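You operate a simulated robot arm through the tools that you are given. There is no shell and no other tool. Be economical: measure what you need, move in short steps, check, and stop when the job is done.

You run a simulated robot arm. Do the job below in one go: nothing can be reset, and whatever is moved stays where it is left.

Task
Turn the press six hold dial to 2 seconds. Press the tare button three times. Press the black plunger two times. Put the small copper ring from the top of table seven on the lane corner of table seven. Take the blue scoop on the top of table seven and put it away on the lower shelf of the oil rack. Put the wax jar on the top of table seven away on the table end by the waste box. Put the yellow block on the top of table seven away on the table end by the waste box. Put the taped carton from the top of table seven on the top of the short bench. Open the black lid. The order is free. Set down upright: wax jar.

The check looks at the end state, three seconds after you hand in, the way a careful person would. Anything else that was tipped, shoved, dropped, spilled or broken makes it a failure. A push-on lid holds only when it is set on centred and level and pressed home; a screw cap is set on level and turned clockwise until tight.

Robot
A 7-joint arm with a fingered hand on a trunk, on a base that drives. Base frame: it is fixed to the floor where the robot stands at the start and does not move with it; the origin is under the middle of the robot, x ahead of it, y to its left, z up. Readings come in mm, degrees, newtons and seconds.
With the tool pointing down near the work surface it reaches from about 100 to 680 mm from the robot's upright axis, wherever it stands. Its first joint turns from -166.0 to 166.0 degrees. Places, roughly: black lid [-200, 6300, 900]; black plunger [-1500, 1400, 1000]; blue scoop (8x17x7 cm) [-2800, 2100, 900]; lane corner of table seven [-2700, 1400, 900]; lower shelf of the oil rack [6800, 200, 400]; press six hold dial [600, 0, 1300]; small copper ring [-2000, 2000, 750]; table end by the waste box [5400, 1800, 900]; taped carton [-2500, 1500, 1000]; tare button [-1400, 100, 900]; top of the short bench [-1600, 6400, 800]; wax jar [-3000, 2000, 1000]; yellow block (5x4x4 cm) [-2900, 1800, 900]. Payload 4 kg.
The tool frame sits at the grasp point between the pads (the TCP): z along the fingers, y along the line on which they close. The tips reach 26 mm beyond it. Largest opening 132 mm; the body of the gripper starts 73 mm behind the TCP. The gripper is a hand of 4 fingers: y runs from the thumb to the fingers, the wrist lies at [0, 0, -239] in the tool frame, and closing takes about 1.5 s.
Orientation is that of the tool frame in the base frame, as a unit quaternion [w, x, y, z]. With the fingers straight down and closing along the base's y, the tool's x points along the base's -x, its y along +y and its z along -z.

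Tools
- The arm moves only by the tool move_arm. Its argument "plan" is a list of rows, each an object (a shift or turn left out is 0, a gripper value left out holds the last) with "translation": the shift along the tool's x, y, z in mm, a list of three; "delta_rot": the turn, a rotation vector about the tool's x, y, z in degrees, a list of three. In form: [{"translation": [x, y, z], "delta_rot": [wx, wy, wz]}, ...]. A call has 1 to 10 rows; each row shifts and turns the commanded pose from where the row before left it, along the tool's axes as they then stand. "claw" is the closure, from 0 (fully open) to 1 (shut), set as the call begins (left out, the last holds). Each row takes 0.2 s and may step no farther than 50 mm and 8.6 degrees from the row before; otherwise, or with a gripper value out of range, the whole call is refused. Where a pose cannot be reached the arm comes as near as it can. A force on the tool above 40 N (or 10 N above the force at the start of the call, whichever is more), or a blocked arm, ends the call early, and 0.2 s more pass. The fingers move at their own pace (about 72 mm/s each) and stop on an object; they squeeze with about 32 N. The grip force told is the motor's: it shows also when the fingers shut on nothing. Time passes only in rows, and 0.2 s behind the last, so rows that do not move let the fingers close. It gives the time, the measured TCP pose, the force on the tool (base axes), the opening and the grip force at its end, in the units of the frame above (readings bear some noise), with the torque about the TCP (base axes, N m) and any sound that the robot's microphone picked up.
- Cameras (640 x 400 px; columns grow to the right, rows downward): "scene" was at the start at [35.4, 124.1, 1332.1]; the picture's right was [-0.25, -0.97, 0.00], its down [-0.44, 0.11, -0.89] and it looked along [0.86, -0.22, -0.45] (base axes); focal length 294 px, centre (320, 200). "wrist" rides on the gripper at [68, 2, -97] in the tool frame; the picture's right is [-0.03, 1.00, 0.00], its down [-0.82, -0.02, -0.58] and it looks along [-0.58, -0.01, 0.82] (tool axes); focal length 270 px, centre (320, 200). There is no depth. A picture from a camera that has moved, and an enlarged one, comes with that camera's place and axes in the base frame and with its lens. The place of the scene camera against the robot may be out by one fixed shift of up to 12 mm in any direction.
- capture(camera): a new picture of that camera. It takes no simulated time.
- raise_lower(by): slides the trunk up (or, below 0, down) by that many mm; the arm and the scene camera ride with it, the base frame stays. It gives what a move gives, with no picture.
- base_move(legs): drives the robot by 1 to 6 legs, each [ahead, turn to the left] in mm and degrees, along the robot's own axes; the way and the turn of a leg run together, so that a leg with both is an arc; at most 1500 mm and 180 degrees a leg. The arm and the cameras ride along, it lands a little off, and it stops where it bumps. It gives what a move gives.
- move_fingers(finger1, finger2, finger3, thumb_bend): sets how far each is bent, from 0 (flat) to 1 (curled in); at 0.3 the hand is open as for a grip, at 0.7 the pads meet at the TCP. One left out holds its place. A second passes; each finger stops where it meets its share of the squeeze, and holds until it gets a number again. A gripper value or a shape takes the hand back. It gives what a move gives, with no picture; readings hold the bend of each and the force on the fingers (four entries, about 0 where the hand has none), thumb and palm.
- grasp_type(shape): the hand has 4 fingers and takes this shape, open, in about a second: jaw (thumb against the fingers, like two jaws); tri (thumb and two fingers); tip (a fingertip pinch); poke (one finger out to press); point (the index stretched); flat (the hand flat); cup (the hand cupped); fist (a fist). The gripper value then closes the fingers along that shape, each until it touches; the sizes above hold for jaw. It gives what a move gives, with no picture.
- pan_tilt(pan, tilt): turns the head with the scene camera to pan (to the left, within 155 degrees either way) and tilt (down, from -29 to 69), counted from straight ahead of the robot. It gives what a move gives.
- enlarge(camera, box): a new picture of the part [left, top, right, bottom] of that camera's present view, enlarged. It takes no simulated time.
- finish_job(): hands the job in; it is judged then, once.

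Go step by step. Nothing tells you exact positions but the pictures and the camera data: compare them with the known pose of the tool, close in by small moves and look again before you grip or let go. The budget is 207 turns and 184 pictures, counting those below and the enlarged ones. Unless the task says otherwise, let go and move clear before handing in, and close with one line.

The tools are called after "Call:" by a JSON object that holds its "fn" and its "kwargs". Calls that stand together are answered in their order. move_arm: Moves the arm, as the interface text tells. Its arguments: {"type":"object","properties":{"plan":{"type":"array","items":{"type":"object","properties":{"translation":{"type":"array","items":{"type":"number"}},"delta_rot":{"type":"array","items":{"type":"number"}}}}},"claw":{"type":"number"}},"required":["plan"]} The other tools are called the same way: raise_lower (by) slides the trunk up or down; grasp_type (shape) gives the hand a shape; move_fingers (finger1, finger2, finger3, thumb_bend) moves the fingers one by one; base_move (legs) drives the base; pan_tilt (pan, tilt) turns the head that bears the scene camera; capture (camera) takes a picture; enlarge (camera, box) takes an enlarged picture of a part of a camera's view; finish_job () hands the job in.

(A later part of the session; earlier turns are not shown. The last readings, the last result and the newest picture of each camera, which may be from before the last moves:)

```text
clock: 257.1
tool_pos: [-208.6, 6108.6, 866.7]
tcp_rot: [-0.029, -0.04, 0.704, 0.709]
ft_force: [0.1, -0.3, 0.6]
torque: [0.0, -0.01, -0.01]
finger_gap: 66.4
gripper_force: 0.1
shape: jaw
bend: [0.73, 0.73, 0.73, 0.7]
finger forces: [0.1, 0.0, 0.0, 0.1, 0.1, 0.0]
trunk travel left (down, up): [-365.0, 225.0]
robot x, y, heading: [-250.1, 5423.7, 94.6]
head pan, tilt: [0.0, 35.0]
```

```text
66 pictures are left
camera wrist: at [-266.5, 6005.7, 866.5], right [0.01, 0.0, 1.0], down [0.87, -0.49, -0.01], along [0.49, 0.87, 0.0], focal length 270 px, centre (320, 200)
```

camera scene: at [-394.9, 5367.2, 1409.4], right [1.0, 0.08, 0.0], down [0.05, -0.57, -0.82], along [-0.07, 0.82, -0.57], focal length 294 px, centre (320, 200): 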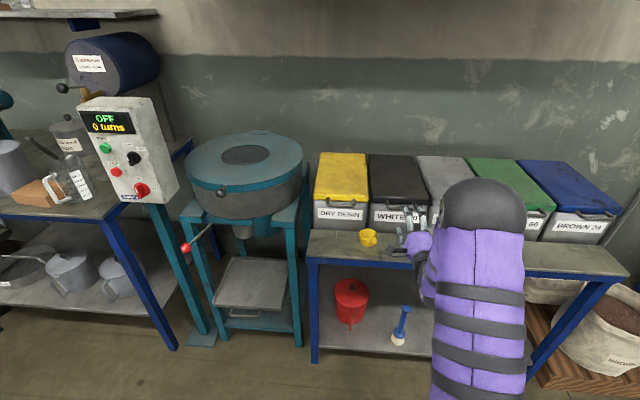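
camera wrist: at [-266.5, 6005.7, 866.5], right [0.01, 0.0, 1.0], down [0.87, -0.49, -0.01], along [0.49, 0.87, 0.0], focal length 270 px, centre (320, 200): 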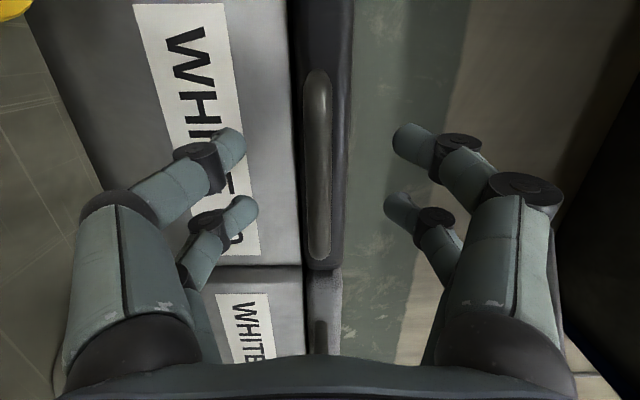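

The bar (≈6114, z 866) is between the pads. I close on it.

Call:
{"fn": "move_arm", "kwargs": {"plan": [{"translation": [0, 0, 3]}, {}, {}, {}, {}, {}], "claw": 1.0}}

Call:
{"fn": "capture", "kwargs": {"camera": "wrist"}}

```text
clock: 258.5
tool_pos: [-207.4, 6112.8, 866.2]
tcp_rot: [-0.029, -0.04, 0.704, 0.708]
ft_force: [-1.4, 24.0, -0.9]
torque: [0.03, -0.03, -0.42]
finger_gap: 0.1
gripper_force: 32.5
shape: jaw
bend: [0.67, 0.61, 0.61, 0.73]
finger forces: [27.7, 0.0, 0.0, 0.0, 28.6, 0.0]
trunk travel left (down, up): [-365.0, 225.0]
robot x, y, heading: [-251.5, 5424.0, 94.7]
head pan, tilt: [0.0, 35.0]
```

```text
65 pictures are left
camera wrist: at [-266.7, 6010.9, 865.9], right [0.01, 0.0, 1.0], down [0.87, -0.49, -0.01], along [0.49, 0.87, 0.0], focal length 270 px, centre (320, 200)
```

wrist: 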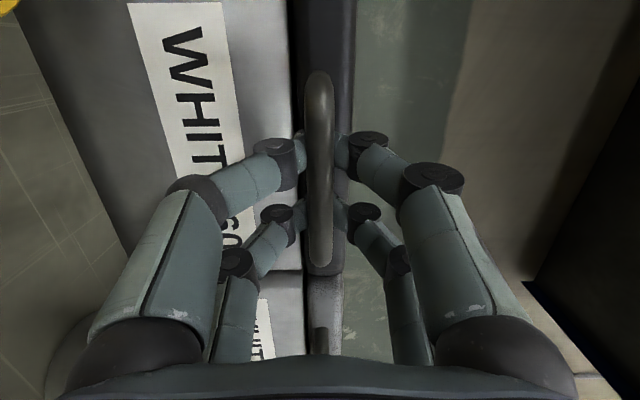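

The fingertips have hooked through the loop behind the bar. I lift along the lid's arc to about 21° and check.

Call:
{"fn": "move_arm", "kwargs": {"plan": [{"translation": [0, 22, 1]}, {"translation": [0, 22, 2]}, {"translation": [0, 22, 4]}, {"translation": [0, 22, 5]}, {"translation": [0, 21, 6]}, {"translation": [0, 21, 7]}, {}]}}

Call:
{"fn": "capture", "kwargs": {"camera": "scene"}}

```text
clock: 259.7
tool_pos: [-207.9, 6130.8, 962.3]
tcp_rot: [-0.026, -0.039, 0.709, 0.704]
ft_force: [3.1, 27.8, -10.9]
torque: [-0.13, -0.22, -0.59]
finger_gap: 0.0
gripper_force: 31.9
shape: jaw
bend: [0.65, 0.61, 0.61, 0.73]
finger forces: [32.6, 0.0, 0.0, 0.0, 29.5, 0.1]
trunk travel left (down, up): [-365.0, 225.0]
robot x, y, heading: [-251.3, 5426.8, 95.0]
head pan, tilt: [0.0, 35.0]
stopped in row 5: the force on the tool passed its limit at 41 N (the readings are from after the stop); the commanded pose is now the measured one
```

```text
64 pictures are left
camera scene: at [-399.8, 5438.1, 1409.3], right [1.0, 0.08, 0.0], down [0.05, -0.57, -0.82], along [-0.07, 0.81, -0.58], focal length 294 px, centre (320, 200)
```

scene: 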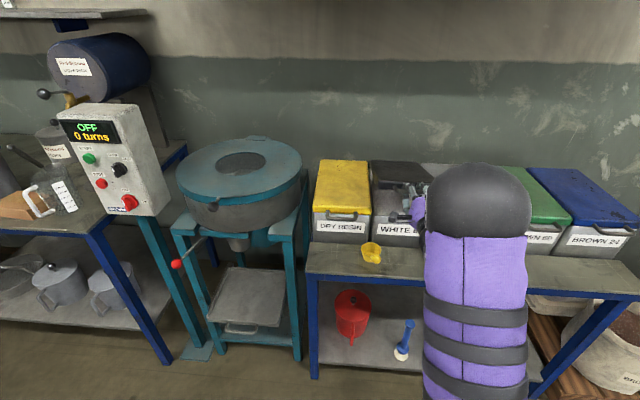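

The lid is rising; the bar pulls the hand forward, so I loosen slightly and add forward motion.

Call:
{"fn": "move_arm", "kwargs": {"plan": [{"translation": [0, 0, 6]}, {"translation": [0, 18, 10]}, {"translation": [0, 18, 10]}, {"translation": [0, 18, 10]}, {}], "claw": 0.88}}

Call:
{"fn": "enlarge", "kwargs": {"camera": "scene", "box": [300, 120, 540, 270]}}

```text
clock: 260.9
tool_pos: [-213.8, 6162.0, 1020.8]
tcp_rot: [-0.028, -0.039, 0.705, 0.707]
ft_force: [-0.3, 0.6, -0.7]
torque: [0.01, -0.02, -0.03]
finger_gap: 16.5
gripper_force: 0.1
shape: jaw
bend: [0.72, 0.72, 0.72, 0.7]
finger forces: [0.0, 0.0, 0.5, 0.0, 1.3, 0.1]
trunk travel left (down, up): [-365.0, 225.0]
robot x, y, heading: [-250.7, 5421.4, 94.5]
head pan, tilt: [0.0, 35.0]
```

```text
2.67 times, centred on (420, 195) of scene
camera zoom: at [-400.3, 5433.4, 1409.4], right [1.0, 0.08, 0.0], down [0.05, -0.57, -0.82], along [-0.07, 0.82, -0.57], focal length 784 px, centre (53, 213)
```

zoom: 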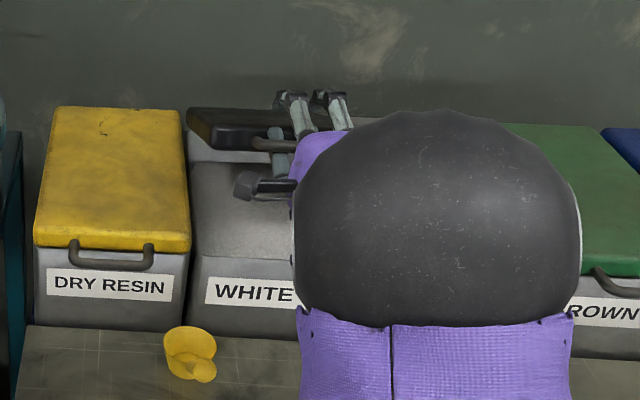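

Call:
{"fn": "move_arm", "kwargs": {"plan": [{"translation": [0, 27, 15]}, {"translation": [0, 26, 18]}, {"translation": [0, 25, 20]}, {"translation": [0, 24, 21]}, {"translation": [0, 23, 22]}, {}]}}

Call:
{"fn": "enlarge", "kwargs": {"camera": "scene", "box": [300, 120, 540, 270]}}

Call:
{"fn": "capture", "kwargs": {"camera": "wrist"}}

```text
clock: 262.3
tool_pos: [-222.2, 6259.0, 1144.9]
tcp_rot: [-0.025, -0.038, 0.707, 0.706]
ft_force: [14.2, 1.8, -4.8]
torque: [0.04, -0.51, 0.03]
finger_gap: 16.8
gripper_force: 0.1
shape: jaw
bend: [0.72, 0.72, 0.72, 0.7]
finger forces: [0.1, 0.1, 0.0, 0.0, 15.0, 0.0]
trunk travel left (down, up): [-365.0, 225.0]
robot x, y, heading: [-256.4, 5424.0, 94.8]
head pan, tilt: [0.0, 35.0]
```

```text
2.67 times, centred on (420, 195) of scene
camera zoom: at [-398.5, 5434.2, 1409.6], right [1.0, 0.08, 0.0], down [0.05, -0.57, -0.82], along [-0.07, 0.82, -0.57], focal length 784 px, centre (53, 213)
```

zoom: 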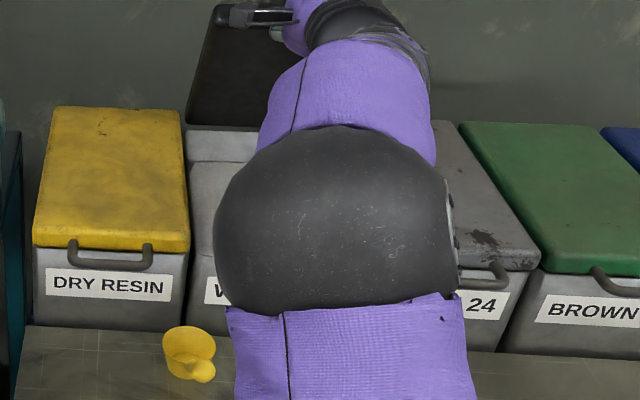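

```text
61 pictures are left
camera wrist: at [-281.1, 6156.3, 1144.7], right [0.01, 0.0, 1.0], down [0.86, -0.5, -0.01], along [0.5, 0.86, -0.01], focal length 270 px, centre (320, 200)
```

wrist: 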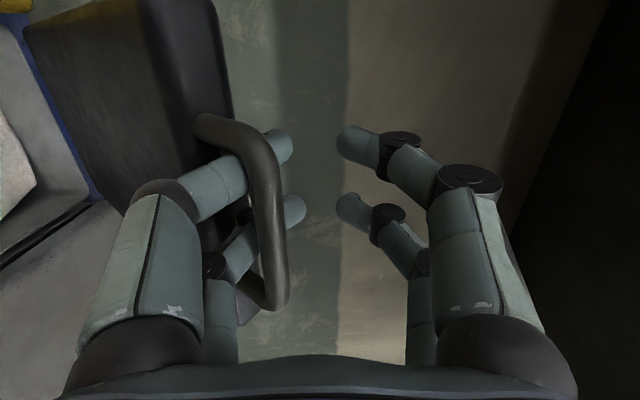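

The thumb is hooked in the loop at about 50°. I correct the sideways drift and alternate base-forward and arm-up moves.

Call:
{"fn": "move_arm", "kwargs": {"plan": [{"translation": [-8, 0, 0]}, {"translation": [-8, 0, 0]}, {}]}}

Call:
{"fn": "base_move", "kwargs": {"legs": [[45, 0]]}}

Call:
{"fn": "move_arm", "kwargs": {"plan": [{"translation": [-3, 12, 0]}, {"translation": [0, 12, 0]}, {"translation": [0, 11, 0]}, {}]}}

Call:
{"fn": "base_move", "kwargs": {"legs": [[50, 0]]}}

Call:
{"fn": "capture", "kwargs": {"camera": "wrist"}}

```text
clock: 263.1
tool_pos: [-211.5, 6259.5, 1144.6]
tcp_rot: [-0.028, -0.041, 0.705, 0.708]
ft_force: [-3.6, 2.9, -3.9]
torque: [0.12, 0.02, -0.03]
finger_gap: 17.0
gripper_force: 0.1
shape: jaw
bend: [0.72, 0.72, 0.72, 0.7]
finger forces: [0.0, 0.0, 0.1, 0.0, 4.6, 0.1]
trunk travel left (down, up): [-365.0, 225.0]
robot x, y, heading: [-254.5, 5425.7, 94.7]
head pan, tilt: [0.0, 35.0]
```

```text
clock: 264.0
tool_pos: [-210.2, 6298.7, 1152.5]
tcp_rot: [-0.027, -0.039, 0.702, 0.71]
ft_force: [7.6, -17.5, 23.6]
torque: [-1.11, -0.31, 0.17]
finger_gap: 12.4
gripper_force: 0.0
shape: jaw
bend: [0.72, 0.72, 0.74, 0.7]
finger forces: [0.0, 0.1, 12.5, 0.0, 17.4, 0.0]
trunk travel left (down, up): [-365.0, 225.0]
robot x, y, heading: [-257.8, 5465.1, 94.8]
head pan, tilt: [0.0, 35.0]
```

```text
clock: 265.0
tool_pos: [-208.8, 6304.3, 1183.0]
tcp_rot: [-0.026, -0.039, 0.705, 0.708]
ft_force: [0.5, 6.6, -11.5]
torque: [0.57, 0.0, -0.1]
finger_gap: 23.7
gripper_force: 1.1
shape: jaw
bend: [0.63, 0.63, 0.74, 0.7]
finger forces: [0.1, 0.0, 3.9, 0.0, 8.9, 0.0]
trunk travel left (down, up): [-365.0, 225.0]
robot x, y, heading: [-255.1, 5468.4, 94.8]
head pan, tilt: [0.0, 35.0]
```

```text
clock: 265.9
tool_pos: [-213.0, 6350.5, 1188.5]
tcp_rot: [-0.026, -0.037, 0.701, 0.711]
ft_force: [2.8, -8.0, 16.2]
torque: [-0.49, -0.4, -0.14]
finger_gap: 12.3
gripper_force: 32.3
shape: jaw
bend: [0.68, 0.68, 0.74, 0.71]
finger forces: [0.0, 0.0, 17.7, 0.0, 0.3, 0.1]
trunk travel left (down, up): [-365.0, 225.0]
robot x, y, heading: [-263.5, 5517.6, 94.7]
head pan, tilt: [0.0, 35.0]
```

```text
60 pictures are left
camera wrist: at [-271.4, 6247.9, 1188.5], right [0.01, -0.01, 1.0], down [0.87, -0.5, -0.01], along [0.5, 0.87, 0.01], focal length 270 px, centre (320, 200)
```

wrist: 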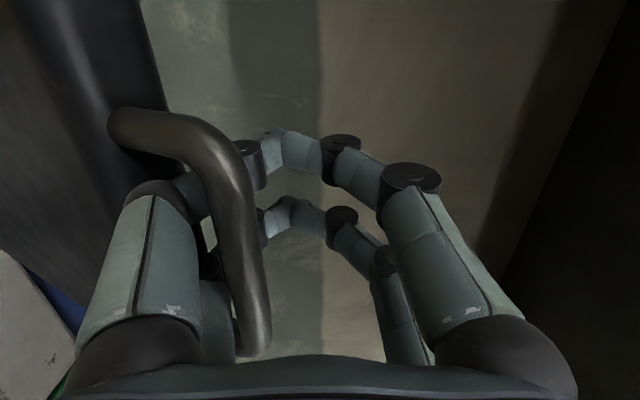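

Call:
{"fn": "move_arm", "kwargs": {"plan": [{"translation": [-3, 15, 0]}, {"translation": [0, 10, 0]}, {}]}}

Call:
{"fn": "base_move", "kwargs": {"legs": [[55, 0]]}}

Call:
{"fn": "move_arm", "kwargs": {"plan": [{"translation": [-3, 12, 0]}, {"translation": [0, 8, 0]}, {}]}}

Call:
{"fn": "base_move", "kwargs": {"legs": [[55, 0]]}}

Call:
{"fn": "capture", "kwargs": {"camera": "wrist"}}

Call:
{"fn": "capture", "kwargs": {"camera": "scene"}}

```text
clock: 266.7
tool_pos: [-209.2, 6355.7, 1204.2]
tcp_rot: [-0.026, -0.038, 0.706, 0.707]
ft_force: [-1.2, 9.0, -22.8]
torque: [1.01, 0.12, -0.07]
finger_gap: 13.3
gripper_force: 32.5
shape: jaw
bend: [0.68, 0.69, 0.75, 0.72]
finger forces: [0.0, 0.1, 10.2, 0.0, 12.4, 0.0]
trunk travel left (down, up): [-365.0, 225.0]
robot x, y, heading: [-259.7, 5519.8, 94.6]
head pan, tilt: [0.0, 35.0]
```

```text
clock: 267.7
tool_pos: [-213.6, 6406.3, 1213.2]
tcp_rot: [-0.026, -0.038, 0.701, 0.711]
ft_force: [0.1, -0.1, -0.9]
torque: [0.01, 0.01, 0.01]
finger_gap: 13.1
gripper_force: 32.4
shape: jaw
bend: [0.68, 0.68, 0.75, 0.71]
finger forces: [0.1, 0.1, 0.9, 0.1, 0.0, 0.1]
trunk travel left (down, up): [-365.0, 225.0]
robot x, y, heading: [-264.3, 5574.0, 94.8]
head pan, tilt: [0.0, 35.0]
```

```text
clock: 268.5
tool_pos: [-213.4, 6410.0, 1222.9]
tcp_rot: [-0.027, -0.037, 0.707, 0.705]
ft_force: [-0.7, 1.4, -7.2]
torque: [0.32, 0.15, 0.0]
finger_gap: 14.1
gripper_force: 32.6
shape: jaw
bend: [0.68, 0.68, 0.76, 0.71]
finger forces: [0.0, 0.0, 5.7, 0.0, 1.5, 0.0]
trunk travel left (down, up): [-365.0, 225.0]
robot x, y, heading: [-262.9, 5571.7, 94.6]
head pan, tilt: [0.0, 35.0]
stopped in row 3: the force on the tool passed its limit at 40 N (the readings are from after the stop); the commanded pose is now the measured one
```

```text
clock: 269.5
tool_pos: [-217.6, 6463.9, 1224.3]
tcp_rot: [-0.028, -0.039, 0.706, 0.707]
ft_force: [-0.7, 0.5, -1.7]
torque: [0.09, 0.01, -0.02]
finger_gap: 13.9
gripper_force: 32.1
shape: jaw
bend: [0.68, 0.68, 0.76, 0.71]
finger forces: [0.0, 0.1, 1.0, 0.0, 1.1, 0.0]
trunk travel left (down, up): [-365.0, 225.0]
robot x, y, heading: [-269.3, 5628.0, 94.6]
head pan, tilt: [0.0, 35.0]
```

```text
59 pictures are left
camera wrist: at [-276.9, 6361.5, 1225.5], right [0.01, 0.0, 1.0], down [0.87, -0.5, -0.01], along [0.5, 0.87, 0.0], focal length 270 px, centre (320, 200)
```

wrist: 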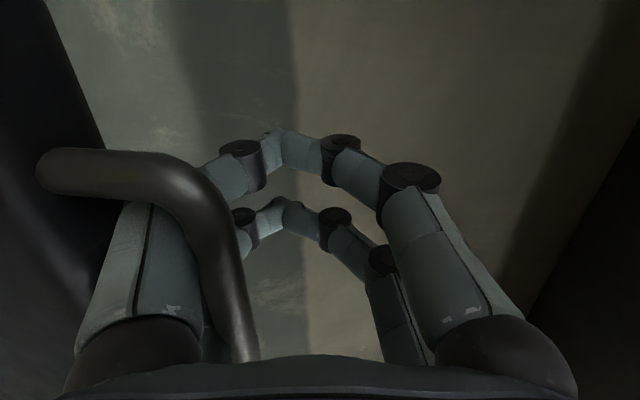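

```text
58 pictures are left
camera scene: at [-417.1, 5638.5, 1409.4], right [1.0, 0.08, 0.0], down [0.05, -0.57, -0.82], along [-0.07, 0.82, -0.57], focal length 294 px, centre (320, 200)
```

scene: 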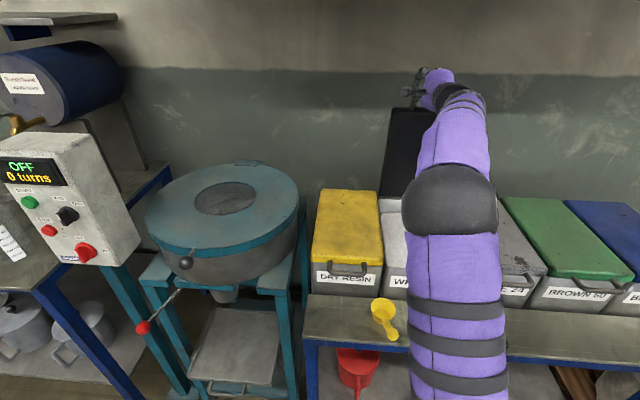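

Lid is near 80°. I continue forward to take it past vertical.

Call:
{"fn": "base_move", "kwargs": {"legs": [[50, 0]]}}

Call:
{"fn": "move_arm", "kwargs": {"plan": [{"translation": [-4, 3, 18]}, {"translation": [-2, 0, 18]}, {"translation": [0, 0, 15]}, {}]}}

Call:
{"fn": "capture", "kwargs": {"camera": "scene"}}

Call:
{"fn": "capture", "kwargs": {"camera": "wrist"}}

```text
clock: 270.4
tool_pos: [-220.5, 6512.9, 1225.9]
tcp_rot: [-0.027, -0.038, 0.706, 0.707]
ft_force: [1.3, 0.4, 1.1]
torque: [0.01, -0.02, 0.04]
finger_gap: 14.0
gripper_force: 31.9
shape: jaw
bend: [0.68, 0.68, 0.76, 0.71]
finger forces: [0.0, 0.1, 0.0, 0.1, 1.3, 0.0]
trunk travel left (down, up): [-365.0, 225.0]
robot x, y, heading: [-272.2, 5676.5, 94.7]
head pan, tilt: [0.0, 35.0]
```

```text
clock: 271.4
tool_pos: [-218.2, 6567.3, 1223.3]
tcp_rot: [-0.028, -0.038, 0.708, 0.705]
ft_force: [0.7, -2.7, -20.1]
torque: [0.81, 0.38, -0.04]
finger_gap: 13.9
gripper_force: 31.8
shape: jaw
bend: [0.68, 0.68, 0.76, 0.71]
finger forces: [0.1, 0.0, 18.6, 0.0, 2.0, 0.1]
trunk travel left (down, up): [-365.0, 225.0]
robot x, y, heading: [-271.0, 5680.6, 94.5]
head pan, tilt: [0.0, 35.0]
```

```text
57 pictures are left
camera scene: at [-420.9, 5690.5, 1409.1], right [1.0, 0.08, 0.0], down [0.05, -0.57, -0.82], along [-0.07, 0.82, -0.57], focal length 294 px, centre (320, 200)
```

scene: 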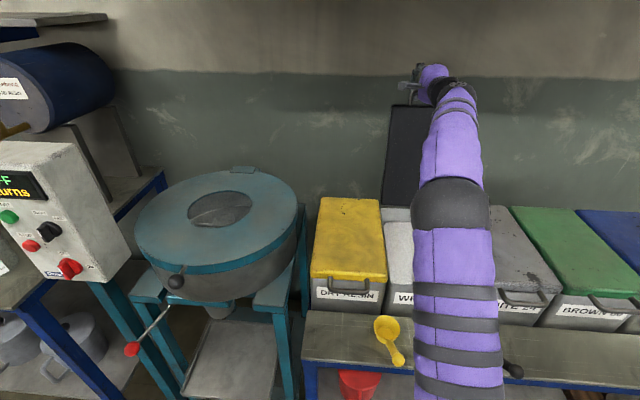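

```text
56 pictures are left
camera wrist: at [-279.3, 6465.7, 1224.7], right [0.01, 0.01, 1.0], down [0.87, -0.5, -0.01], along [0.5, 0.87, -0.01], focal length 270 px, centre (320, 200)
```

wrist: 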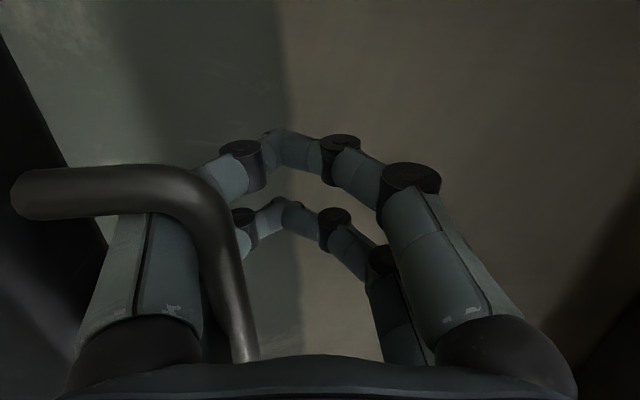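

The lid is around vertical. I push a further 50 mm back.

Call:
{"fn": "move_arm", "kwargs": {"plan": [{"translation": [0, -4, 15]}, {"translation": [-1, -4, 15]}, {"translation": [-1, -4, 15]}, {"translation": [0, -4, 12]}, {}]}}

Call:
{"fn": "enlarge", "kwargs": {"camera": "scene", "box": [300, 40, 540, 240]}}

```text
clock: 272.2
tool_pos: [-218.0, 6607.0, 1212.9]
tcp_rot: [-0.029, -0.037, 0.71, 0.703]
ft_force: [1.7, -4.8, -7.9]
torque: [0.23, 0.12, -0.05]
finger_gap: 13.8
gripper_force: 32.3
shape: jaw
bend: [0.68, 0.68, 0.76, 0.71]
finger forces: [0.0, 0.0, 8.3, 0.0, 0.8, 0.1]
trunk travel left (down, up): [-365.0, 225.0]
robot x, y, heading: [-273.0, 5679.6, 94.7]
head pan, tilt: [0.0, 35.0]
stopped in row 3: the force on the tool passed its limit at 54 N (the readings are from after the stop); the commanded pose is now the measured one
```

```text
2.00 times, centred on (420, 140) of scene
camera zoom: at [-421.1, 5688.5, 1409.7], right [1.0, 0.08, 0.0], down [0.05, -0.57, -0.82], along [-0.07, 0.82, -0.57], focal length 588 px, centre (120, 320)
```

zoom: 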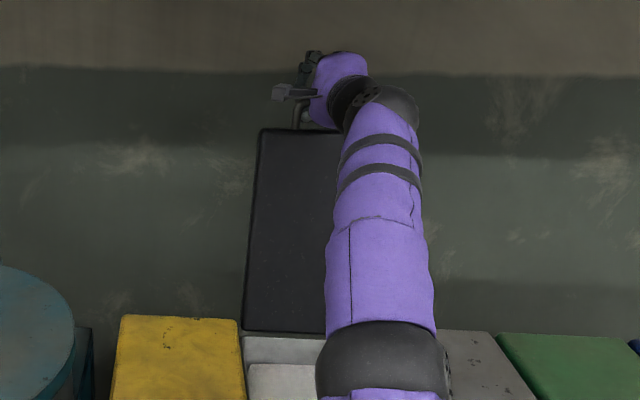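

The lid has reached its stop past vertical. I open the hand and withdraw slowly from the loop.

Call:
{"fn": "move_arm", "kwargs": {"plan": [{"translation": [0, 0, -6]}, {}, {}, {}, {}, {}], "claw": 0.35}}

Call:
{"fn": "capture", "kwargs": {"camera": "wrist"}}

```text
clock: 273.6
tool_pos: [-220.8, 6598.1, 1217.0]
tcp_rot: [-0.028, -0.038, 0.707, 0.705]
ft_force: [0.3, 0.8, 13.5]
torque: [-0.49, 0.17, 0.0]
finger_gap: 85.1
gripper_force: 0.1
shape: jaw
bend: [0.7, 0.7, 0.7, 0.64]
finger forces: [0.0, 0.0, 0.0, 0.0, 14.6, 0.0]
trunk travel left (down, up): [-365.0, 225.0]
robot x, y, heading: [-276.5, 5677.1, 94.9]
head pan, tilt: [0.0, 35.0]
```

```text
54 pictures are left
camera wrist: at [-278.5, 6495.4, 1218.5], right [0.01, 0.0, 1.0], down [0.87, -0.5, -0.01], along [0.5, 0.87, -0.01], focal length 270 px, centre (320, 200)
```

wrist: 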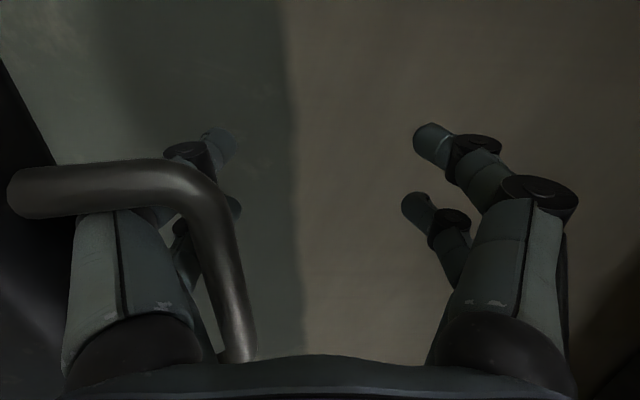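

Call:
{"fn": "move_arm", "kwargs": {"plan": [{"translation": [0, 5, 0]}, {"translation": [0, 0, -20]}, {"translation": [0, 0, -25]}, {"translation": [0, 0, -25]}, {}]}}

Call:
{"fn": "capture", "kwargs": {"camera": "wrist"}}

```text
clock: 274.8
tool_pos: [-218.2, 6525.2, 1229.6]
tcp_rot: [-0.031, -0.04, 0.704, 0.708]
ft_force: [-10.8, 2.8, 34.2]
torque: [-0.96, 0.96, -0.37]
finger_gap: 83.2
gripper_force: 0.2
shape: jaw
bend: [0.7, 0.7, 0.7, 0.64]
finger forces: [0.1, 0.0, 8.3, 0.0, 25.8, 0.0]
trunk travel left (down, up): [-365.0, 225.0]
robot x, y, heading: [-271.4, 5678.2, 94.8]
head pan, tilt: [0.0, 35.0]
```

```text
53 pictures are left
camera wrist: at [-276.2, 6423.5, 1229.9], right [0.01, 0.0, 1.0], down [0.87, -0.49, -0.01], along [0.49, 0.87, 0.0], focal length 270 px, centre (320, 200)
```

wrist: 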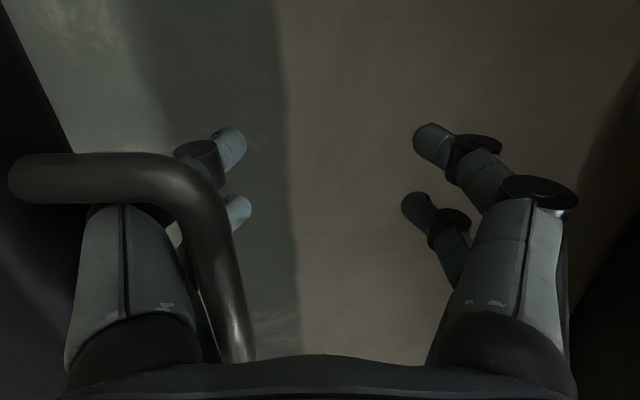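

The lower digits jammed in the loop and pulled the lid back a bit. I re-close partly to relieve the jam and push the lid back to its stop.

Call:
{"fn": "move_arm", "kwargs": {"plan": [{}, {}, {}, {}, {"translation": [0, -4, 20]}, {"translation": [0, -3, 20]}, {"translation": [0, -3, 20]}, {"translation": [0, -3, 12]}, {}], "claw": 0.8}}

Call:
{"fn": "capture", "kwargs": {"camera": "wrist"}}

```text
clock: 276.8
tool_pos: [-219.0, 6600.9, 1203.9]
tcp_rot: [-0.028, -0.037, 0.71, 0.703]
ft_force: [-0.2, 1.4, 1.5]
torque: [-0.01, 0.03, -0.04]
finger_gap: 12.0
gripper_force: 31.7
shape: jaw
bend: [0.66, 0.68, 0.75, 0.71]
finger forces: [0.0, 0.0, 0.0, 0.0, 1.9, 0.1]
trunk travel left (down, up): [-365.0, 225.0]
robot x, y, heading: [-274.1, 5677.5, 94.7]
head pan, tilt: [0.0, 35.0]
```

```text
52 pictures are left
camera wrist: at [-278.7, 6499.3, 1206.2], right [0.01, 0.01, 1.0], down [0.87, -0.5, 0.0], along [0.5, 0.87, -0.01], focal length 270 px, centre (320, 200)
```

wrist: 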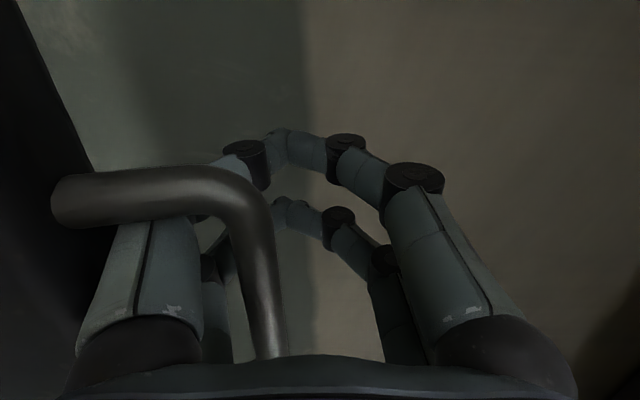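

Relieved now. I open moderately and adjust height by force before withdrawing.

Call:
{"fn": "move_arm", "kwargs": {"plan": [{"translation": [0, 6, 0]}, {}, {}, {}], "claw": 0.55}}

Call:
{"fn": "move_arm", "kwargs": {"plan": [{"translation": [0, 10, 0]}, {}]}}

Call:
{"fn": "move_arm", "kwargs": {"plan": [{"translation": [0, 0, -12]}, {"translation": [0, 0, -12]}, {}]}}

Call:
{"fn": "capture", "kwargs": {"camera": "wrist"}}

```text
clock: 277.8
tool_pos: [-219.6, 6601.5, 1213.4]
tcp_rot: [-0.028, -0.04, 0.708, 0.704]
ft_force: [-0.4, 2.0, 6.9]
torque: [-0.09, 0.05, -0.04]
finger_gap: 56.1
gripper_force: 0.1
shape: jaw
bend: [0.73, 0.73, 0.73, 0.7]
finger forces: [0.1, 0.1, 0.0, 0.1, 7.0, 0.0]
trunk travel left (down, up): [-365.0, 225.0]
robot x, y, heading: [-275.8, 5679.0, 94.6]
head pan, tilt: [0.0, 35.0]
```

```text
clock: 278.4
tool_pos: [-218.3, 6603.2, 1219.8]
tcp_rot: [-0.029, -0.037, 0.71, 0.703]
ft_force: [1.2, -2.1, -8.4]
torque: [0.31, 0.13, -0.04]
finger_gap: 59.8
gripper_force: 0.0
shape: jaw
bend: [0.73, 0.73, 0.73, 0.7]
finger forces: [0.0, 0.1, 7.9, 0.0, 0.0, 0.1]
trunk travel left (down, up): [-365.0, 225.0]
robot x, y, heading: [-274.4, 5681.8, 94.7]
head pan, tilt: [0.0, 35.0]
```

```text
clock: 279.2
tool_pos: [-217.4, 6576.2, 1223.1]
tcp_rot: [-0.028, -0.039, 0.708, 0.704]
ft_force: [0.0, -0.1, -0.9]
torque: [-0.02, 0.01, -0.03]
finger_gap: 59.9
gripper_force: 0.1
shape: jaw
bend: [0.73, 0.73, 0.73, 0.7]
finger forces: [0.1, 0.1, 0.0, 0.1, 0.7, 0.0]
trunk travel left (down, up): [-365.0, 225.0]
robot x, y, heading: [-272.1, 5679.2, 94.7]
head pan, tilt: [0.0, 35.0]
```

```text
51 pictures are left
camera wrist: at [-276.3, 6474.9, 1224.7], right [0.01, 0.01, 1.0], down [0.87, -0.5, -0.01], along [0.5, 0.87, -0.01], focal length 270 px, centre (320, 200)
```

wrist: 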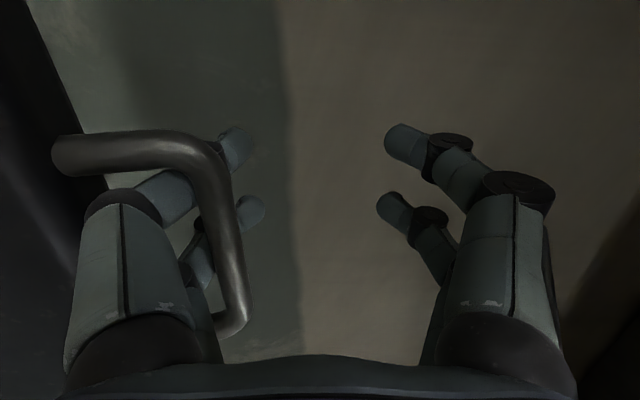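

It's sliding free: the bar is now nearer the fingertips with no force. I open a little more and continue back gently.

Call:
{"fn": "move_arm", "kwargs": {"plan": [{"translation": [0, 3, 0]}, {}, {"translation": [0, 0, -8]}, {"translation": [0, 0, -8]}, {}], "claw": 0.42}}

Call:
{"fn": "capture", "kwargs": {"camera": "wrist"}}

```text
clock: 280.4
tool_pos: [-214.2, 6560.5, 1225.9]
tcp_rot: [-0.029, -0.039, 0.709, 0.703]
ft_force: [-0.4, 1.0, -0.7]
torque: [0.03, -0.04, 0.01]
finger_gap: 76.3
gripper_force: 0.1
shape: jaw
bend: [0.72, 0.72, 0.72, 0.7]
finger forces: [0.0, 0.0, 0.0, 0.0, 0.7, 0.0]
trunk travel left (down, up): [-365.0, 225.0]
robot x, y, heading: [-270.3, 5676.6, 94.6]
head pan, tilt: [0.0, 35.0]
```

```text
50 pictures are left
camera wrist: at [-274.7, 6459.0, 1227.1], right [0.01, 0.01, 1.0], down [0.87, -0.5, -0.01], along [0.5, 0.87, -0.01], focal length 270 px, centre (320, 200)
```

wrist: 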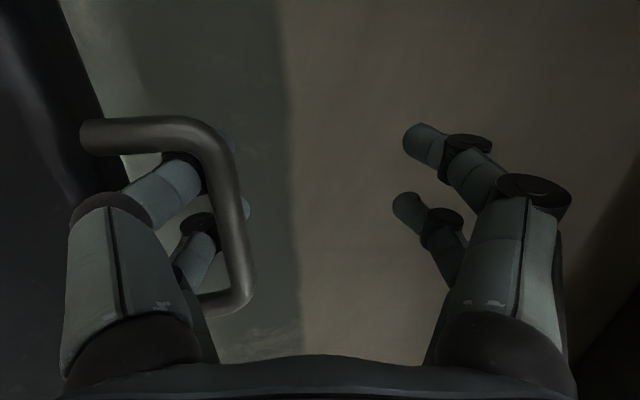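

Call:
{"fn": "move_arm", "kwargs": {"plan": [{"translation": [0, -7, 0]}, {"translation": [0, 0, -8]}, {"translation": [0, 0, -8]}, {"translation": [0, 0, -8]}, {}]}}

Call:
{"fn": "capture", "kwargs": {"camera": "wrist"}}

```text
clock: 281.6
tool_pos: [-214.0, 6536.7, 1219.5]
tcp_rot: [-0.028, -0.038, 0.708, 0.704]
ft_force: [-0.5, 1.0, 3.2]
torque: [0.06, -0.05, 0.02]
finger_gap: 75.5
gripper_force: 0.1
shape: jaw
bend: [0.72, 0.72, 0.72, 0.7]
finger forces: [0.1, 0.1, 3.5, 0.1, 0.1, 0.0]
trunk travel left (down, up): [-365.0, 225.0]
robot x, y, heading: [-275.9, 5679.4, 94.5]
head pan, tilt: [0.0, 35.0]
```

```text
49 pictures are left
camera wrist: at [-273.3, 6434.5, 1220.6], right [0.01, 0.01, 1.0], down [0.87, -0.5, -0.01], along [0.5, 0.87, -0.01], focal length 270 px, centre (320, 200)
```

wrist: 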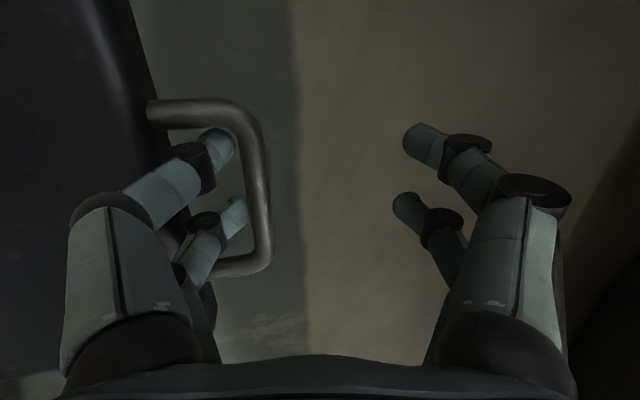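

Fingertips are clear of the bar within the loop; I withdraw fully.

Call:
{"fn": "move_arm", "kwargs": {"plan": [{"translation": [0, 1, -10]}, {"translation": [0, 0, -12]}, {"translation": [0, 0, -15]}, {"translation": [0, 0, -30]}, {"translation": [0, 0, -40]}, {"translation": [0, 0, -40]}, {}]}}

Call:
{"fn": "capture", "kwargs": {"camera": "wrist"}}

```text
clock: 283.2
tool_pos: [-199.2, 6389.9, 1219.9]
tcp_rot: [-0.029, -0.038, 0.708, 0.704]
ft_force: [0.0, 0.4, -0.5]
torque: [-0.01, 0.0, 0.03]
finger_gap: 76.5
gripper_force: 0.1
shape: jaw
bend: [0.72, 0.72, 0.72, 0.7]
finger forces: [0.0, 0.0, 0.0, 0.0, 0.0, 0.1]
trunk travel left (down, up): [-365.0, 225.0]
robot x, y, heading: [-271.9, 5682.9, 94.7]
head pan, tilt: [0.0, 35.0]
```

```text
48 pictures are left
camera wrist: at [-259.3, 6287.5, 1221.9], right [0.01, 0.01, 1.0], down [0.87, -0.5, -0.01], along [0.5, 0.87, -0.01], focal length 270 px, centre (320, 200)
```

wrist: 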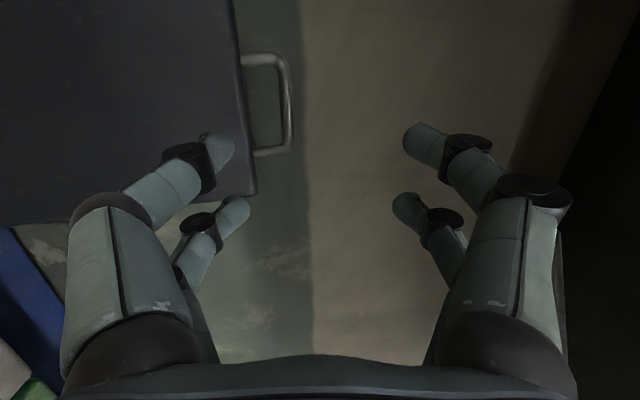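

Free, and the lid stays open. I back away, point the hand down again, and drive to the far side of table seven for the copper ring.

Call:
{"fn": "base_move", "kwargs": {"legs": [[-500, 0]]}}

Call:
{"fn": "move_arm", "kwargs": {"plan": [{"delta_rot": [8.2, 0, 0]}, {"delta_rot": [8.2, 0, 0]}, {"delta_rot": [8.2, 0, 0]}, {"delta_rot": [8.2, 0, 0]}, {"delta_rot": [8.2, 0, 0]}, {"delta_rot": [8.2, 0, 0]}, {"delta_rot": [8.2, 0, 0]}, {"delta_rot": [8.2, 0, 0]}, {"delta_rot": [8.2, 0, 0]}, {"delta_rot": [8.2, 0, 0]}], "claw": 0.0}}

Call:
{"fn": "move_arm", "kwargs": {"plan": [{"delta_rot": [8, 0, 0], "translation": [0, -30, 0]}, {"translation": [0, -45, -15]}, {"translation": [0, -45, -15]}, {}]}}

Call:
{"fn": "capture", "kwargs": {"camera": "scene"}}

```text
clock: 286.1
tool_pos: [-155.1, 5894.2, 1219.9]
tcp_rot: [-0.026, -0.037, 0.709, 0.704]
ft_force: [-0.1, 0.6, 0.2]
torque: [-0.01, -0.02, 0.0]
finger_gap: 76.3
gripper_force: 0.1
shape: jaw
bend: [0.72, 0.72, 0.72, 0.7]
finger forces: [0.0, 0.1, 0.0, 0.0, 0.0, 0.1]
trunk travel left (down, up): [-365.0, 225.0]
robot x, y, heading: [-234.1, 5182.9, 94.3]
head pan, tilt: [0.0, 35.0]
```

```text
clock: 288.3
tool_pos: [-175.6, 5780.0, 1172.6]
tcp_rot: [0.004, -0.044, 0.996, 0.078]
ft_force: [-0.1, -0.4, -0.1]
torque: [0.02, -0.01, 0.03]
finger_gap: 131.8
gripper_force: 0.1
shape: jaw
bend: [0.3, 0.3, 0.3, 0.3]
finger forces: [0.0, 0.0, 0.1, 0.1, 0.1, 0.0]
out of reach, approached as far as the arm can: row 7, 8, 9, 10
trunk travel left (down, up): [-365.0, 225.0]
robot x, y, heading: [-237.0, 5184.0, 94.5]
head pan, tilt: [0.0, 35.0]
```

```text
clock: 289.3
tool_pos: [-170.5, 5663.4, 1189.0]
tcp_rot: [0.009, -0.046, 0.999, 0.027]
ft_force: [0.2, 1.0, -0.6]
torque: [0.03, 0.01, -0.02]
finger_gap: 132.0
gripper_force: 0.0
shape: jaw
bend: [0.3, 0.3, 0.3, 0.3]
finger forces: [0.0, 0.0, 0.0, 0.1, 0.0, 0.1]
out of reach, approached as far as the arm can: row 1
trunk travel left (down, up): [-365.0, 225.0]
robot x, y, heading: [-233.9, 5181.7, 94.3]
head pan, tilt: [0.0, 35.0]
```

```text
47 pictures are left
camera scene: at [-382.0, 5193.4, 1409.4], right [1.0, 0.07, 0.0], down [0.04, -0.57, -0.82], along [-0.06, 0.82, -0.57], focal length 294 px, centre (320, 200)
```

scene: 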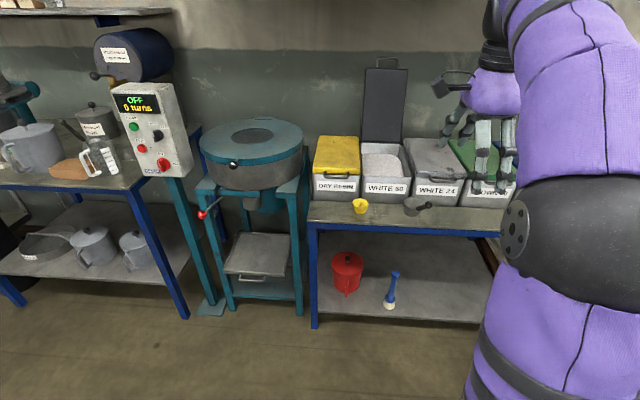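

The lid stands open. Now I drive to the far side of table seven by the ring.

Call:
{"fn": "move_arm", "kwargs": {"plan": [{"delta_rot": [3.1, -0.9, 0]}, {}]}}

Call:
{"fn": "raise_lower", "kwargs": {"by": 200}}

Call:
{"fn": "base_move", "kwargs": {"legs": [[0, 141], [1072, 0], [1072, 0], [1071, 0], [0, 34.7]]}}

Call:
{"fn": "pan_tilt", "kwargs": {"pan": 0, "tilt": 45}}

Call:
{"fn": "capture", "kwargs": {"camera": "wrist"}}

Call:
{"fn": "capture", "kwargs": {"camera": "scene"}}

```text
clock: 289.9
tool_pos: [-169.1, 5663.6, 1187.9]
tcp_rot: [0.017, -0.046, 0.999, 0.0]
ft_force: [-0.5, -0.3, -0.5]
torque: [-0.01, 0.01, -0.01]
finger_gap: 132.1
gripper_force: 0.0
shape: jaw
bend: [0.3, 0.3, 0.3, 0.3]
finger forces: [0.1, 0.0, 0.0, 0.0, 0.1, 0.0]
trunk travel left (down, up): [-365.0, 225.0]
robot x, y, heading: [-235.2, 5184.9, 94.4]
head pan, tilt: [0.0, 35.0]
```

```text
clock: 292.1
tool_pos: [-170.0, 5665.6, 1388.9]
tcp_rot: [0.018, -0.046, 0.999, 0.0]
ft_force: [0.1, 0.6, -0.4]
torque: [-0.01, 0.03, -0.04]
finger_gap: 132.0
gripper_force: 0.1
shape: jaw
bend: [0.3, 0.3, 0.3, 0.3]
finger forces: [0.0, 0.0, 0.0, 0.0, 0.1, 0.0]
trunk travel left (down, up): [-565.0, 25.0]
robot x, y, heading: [-235.6, 5184.4, 94.0]
head pan, tilt: [0.0, 35.0]
```

```text
clock: 312.5
tool_pos: [-2163.1, 2537.9, 1387.5]
tcp_rot: [-0.007, 0.958, -0.285, -0.017]
ft_force: [0.9, 0.4, -0.2]
torque: [0.02, -0.03, 0.02]
finger_gap: 131.9
gripper_force: 0.1
shape: jaw
bend: [0.3, 0.3, 0.3, 0.3]
finger forces: [0.1, 0.0, 0.0, 0.0, 0.1, 0.0]
trunk travel left (down, up): [-565.0, 25.0]
robot x, y, heading: [-1813.6, 2875.7, -123.6]
head pan, tilt: [0.0, 35.0]
stopped in leg 4: the robot was blocked; the commanded pose is now the measured one
```

```text
clock: 313.2
tool_pos: [-2163.0, 2538.3, 1388.6]
tcp_rot: [-0.005, 0.958, -0.286, -0.016]
ft_force: [0.4, -0.2, -0.7]
torque: [0.0, 0.04, -0.03]
finger_gap: 131.9
gripper_force: 0.0
shape: jaw
bend: [0.3, 0.3, 0.3, 0.3]
finger forces: [0.1, 0.0, 0.0, 0.0, 0.1, 0.0]
trunk travel left (down, up): [-565.0, 25.0]
robot x, y, heading: [-1816.2, 2874.9, -123.4]
head pan, tilt: [0.0, 45.0]
```

```text
46 pictures are left
camera wrist: at [-2104.4, 2498.1, 1483.2], right [-0.57, -0.82, 0.0], down [-0.65, 0.45, 0.61], along [-0.5, 0.34, -0.8], focal length 270 px, centre (320, 200)
```

wrist: 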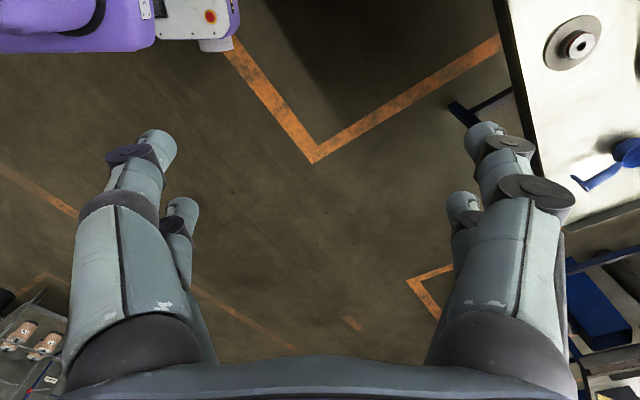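

```text
45 pictures are left
camera scene: at [-1692.4, 2767.6, 1594.6], right [-0.83, 0.56, 0.0], down [0.39, 0.59, -0.71], along [-0.39, -0.59, -0.71], focal length 294 px, centre (320, 200)
```

scene: 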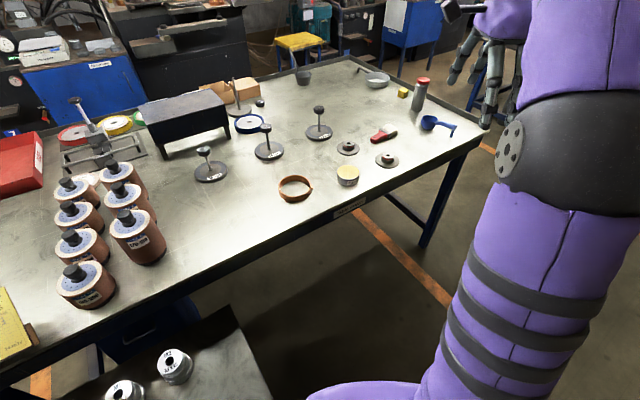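

A low side shelf blocked the base. I back off and come in square: heading -90 in front of the ring.

Call:
{"fn": "base_move", "kwargs": {"legs": [[-120, 0], [0, -56.5], [320, 0], [0, 90], [400, 0]]}}

Call:
{"fn": "capture", "kwargs": {"camera": "wrist"}}

```text
clock: 325.2
tool_pos: [-2179.8, 2099.6, 1389.3]
tcp_rot: [-0.001, 1.0, 0.001, -0.018]
ft_force: [-0.3, 0.7, 0.0]
torque: [0.02, 0.0, -0.01]
finger_gap: 132.0
gripper_force: 0.0
shape: jaw
bend: [0.3, 0.3, 0.3, 0.3]
finger forces: [0.0, 0.0, 0.0, 0.0, 0.1, 0.0]
trunk travel left (down, up): [-565.0, 25.0]
robot x, y, heading: [-2072.6, 2572.2, -90.7]
head pan, tilt: [0.0, 45.0]
```

```text
44 pictures are left
camera wrist: at [-2108.9, 2097.7, 1483.1], right [-0.02, -1.0, 0.0], down [-0.8, 0.02, 0.61], along [-0.61, 0.02, -0.8], focal length 270 px, centre (320, 200)
```

wrist: 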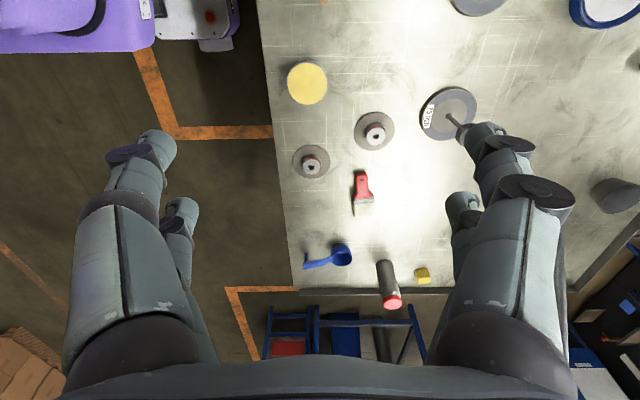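

The ring is just outside this view on the +x side, at about (-2050, 2055). I move over it and lower.

Call:
{"fn": "move_arm", "kwargs": {"plan": [{"translation": [16, 5, 38], "delta_rot": [0, 2.06, 0]}, {"translation": [16, 5, 40]}, {"translation": [16, 5, 40]}, {"translation": [16, 5, 40]}, {"translation": [16, 6, 40]}, {"translation": [16, 6, 40]}, {"translation": [16, 6, 40]}, {"translation": [16, 6, 40]}, {}]}}

Call:
{"fn": "capture", "kwargs": {"camera": "wrist"}}

```text
clock: 327.2
tool_pos: [-2055.0, 2055.9, 1070.6]
tcp_rot: [0.0, 1.0, 0.002, 0.0]
ft_force: [0.2, 0.7, 0.7]
torque: [0.01, -0.01, -0.02]
finger_gap: 131.8
gripper_force: 0.1
shape: jaw
bend: [0.3, 0.3, 0.3, 0.3]
finger forces: [0.0, 0.0, 0.1, 0.0, 0.1, 0.0]
trunk travel left (down, up): [-565.0, 25.0]
robot x, y, heading: [-2068.9, 2572.5, -90.7]
head pan, tilt: [0.0, 45.0]
```

```text
43 pictures are left
camera wrist: at [-1986.3, 2054.8, 1167.3], right [-0.02, -1.0, 0.0], down [-0.82, 0.02, 0.58], along [-0.58, 0.02, -0.82], focal length 270 px, centre (320, 200)
```

wrist: 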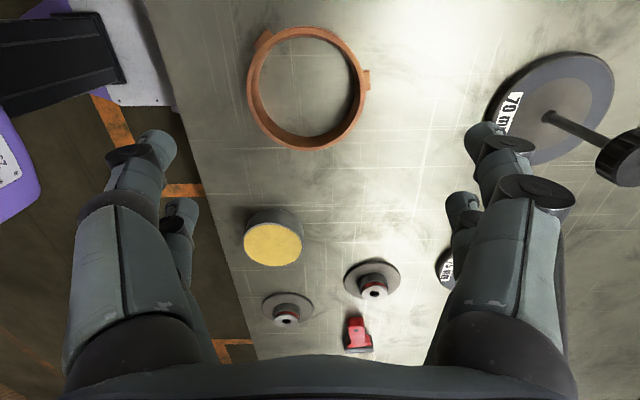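

Ring centre (-2050, 2071), outer Ø≈120. I'll pinch its wall at the lug-free (-x,+y) side: rotate 45°, half-close, and move above that point.

Call:
{"fn": "move_arm", "kwargs": {"plan": [{"translation": [-17, -26, 0]}, {"translation": [-16, -27, 0]}, {"delta_rot": [0, 0, -7.5]}, {"delta_rot": [0, 0, -7.5]}, {"delta_rot": [0, 0, -7.5]}, {"delta_rot": [0, 0, -7.5]}, {"delta_rot": [0, 0, -7.5]}, {"delta_rot": [0, 0, -7.5]}, {"translation": [0, 0, 45]}, {"translation": [0, 0, 45]}], "claw": 0.55}}

Call:
{"fn": "capture", "kwargs": {"camera": "wrist"}}

```text
clock: 329.4
tool_pos: [-2086.8, 2108.9, 979.8]
tcp_rot: [-0.001, 0.923, 0.385, 0.001]
ft_force: [0.0, -0.2, -0.2]
torque: [0.01, 0.01, 0.03]
finger_gap: 59.9
gripper_force: 0.1
shape: jaw
bend: [0.73, 0.73, 0.73, 0.7]
finger forces: [0.0, 0.0, 0.0, 0.0, 0.0, 0.1]
trunk travel left (down, up): [-565.0, 25.0]
robot x, y, heading: [-2071.1, 2573.0, -90.6]
head pan, tilt: [0.0, 45.0]
```

```text
42 pictures are left
camera wrist: at [-2037.7, 2156.1, 1076.8], right [0.69, -0.72, 0.0], down [-0.59, -0.56, 0.58], along [-0.42, -0.4, -0.82], focal length 270 px, centre (320, 200)
```

wrist: 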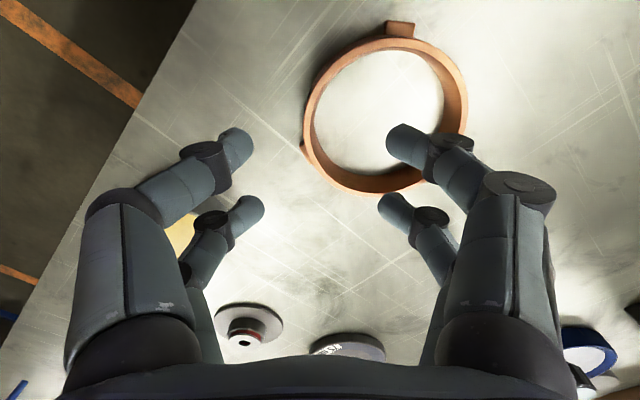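

A third lug shows at 158°, so the lug-free spot is at 98° (+y side). I rotate back 36° and shift to that wall point.

Call:
{"fn": "move_arm", "kwargs": {"plan": [{"delta_rot": [0, 0, 7.2]}, {"delta_rot": [0, 0, 7.2]}, {"delta_rot": [0, 0, 7.2]}, {"delta_rot": [0, 0, 7.2]}, {"delta_rot": [0, 0, 7.2]}, {"translation": [16, -9, 0]}, {"translation": [15, -9, 0]}, {"translation": [0, 0, 35]}, {}], "claw": 0.68}}

Call:
{"fn": "capture", "kwargs": {"camera": "wrist"}}

```text
clock: 331.4
tool_pos: [-2057.8, 2131.6, 945.2]
tcp_rot: [-0.002, 0.997, 0.078, 0.0]
ft_force: [0.1, -0.3, 0.5]
torque: [0.03, -0.01, 0.03]
finger_gap: 42.3
gripper_force: 0.0
shape: jaw
bend: [0.73, 0.73, 0.73, 0.7]
finger forces: [0.0, 0.0, 0.1, 0.0, 0.0, 0.0]
trunk travel left (down, up): [-565.0, 25.0]
robot x, y, heading: [-2073.6, 2571.3, -90.4]
head pan, tilt: [0.0, 45.0]
```

```text
41 pictures are left
camera wrist: at [-1990.8, 2140.6, 1041.7], right [0.13, -0.99, 0.0], down [-0.81, -0.11, 0.58], along [-0.57, -0.08, -0.82], focal length 270 px, centre (320, 200)
```

wrist: 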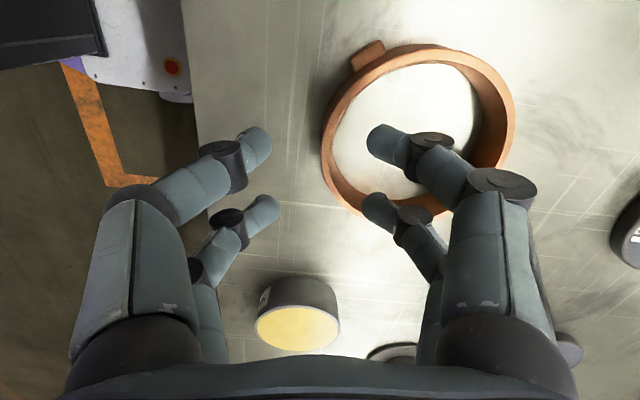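

Call:
{"fn": "move_arm", "kwargs": {"plan": [{"translation": [7, 11, 0]}, {"translation": [0, 0, 30]}, {"translation": [0, 0, 14]}, {}]}}

Call:
{"fn": "capture", "kwargs": {"camera": "wrist"}}

```text
clock: 332.4
tool_pos: [-2050.2, 2122.3, 901.4]
tcp_rot: [-0.001, 0.997, 0.08, 0.0]
ft_force: [-0.9, -0.6, 0.4]
torque: [0.0, 0.01, -0.01]
finger_gap: 42.5
gripper_force: 0.0
shape: jaw
bend: [0.73, 0.73, 0.73, 0.7]
finger forces: [0.0, 0.0, 0.1, 0.0, 0.0, 0.0]
trunk travel left (down, up): [-565.0, 25.0]
robot x, y, heading: [-2072.9, 2575.4, -90.6]
head pan, tilt: [0.0, 45.0]
```

```text
40 pictures are left
camera wrist: at [-1982.6, 2131.3, 997.8], right [0.13, -0.99, 0.0], down [-0.81, -0.11, 0.58], along [-0.57, -0.08, -0.82], focal length 270 px, centre (320, 200)
```

wrist: 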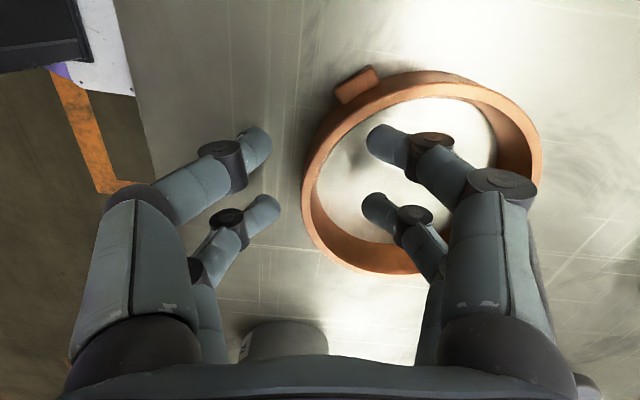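

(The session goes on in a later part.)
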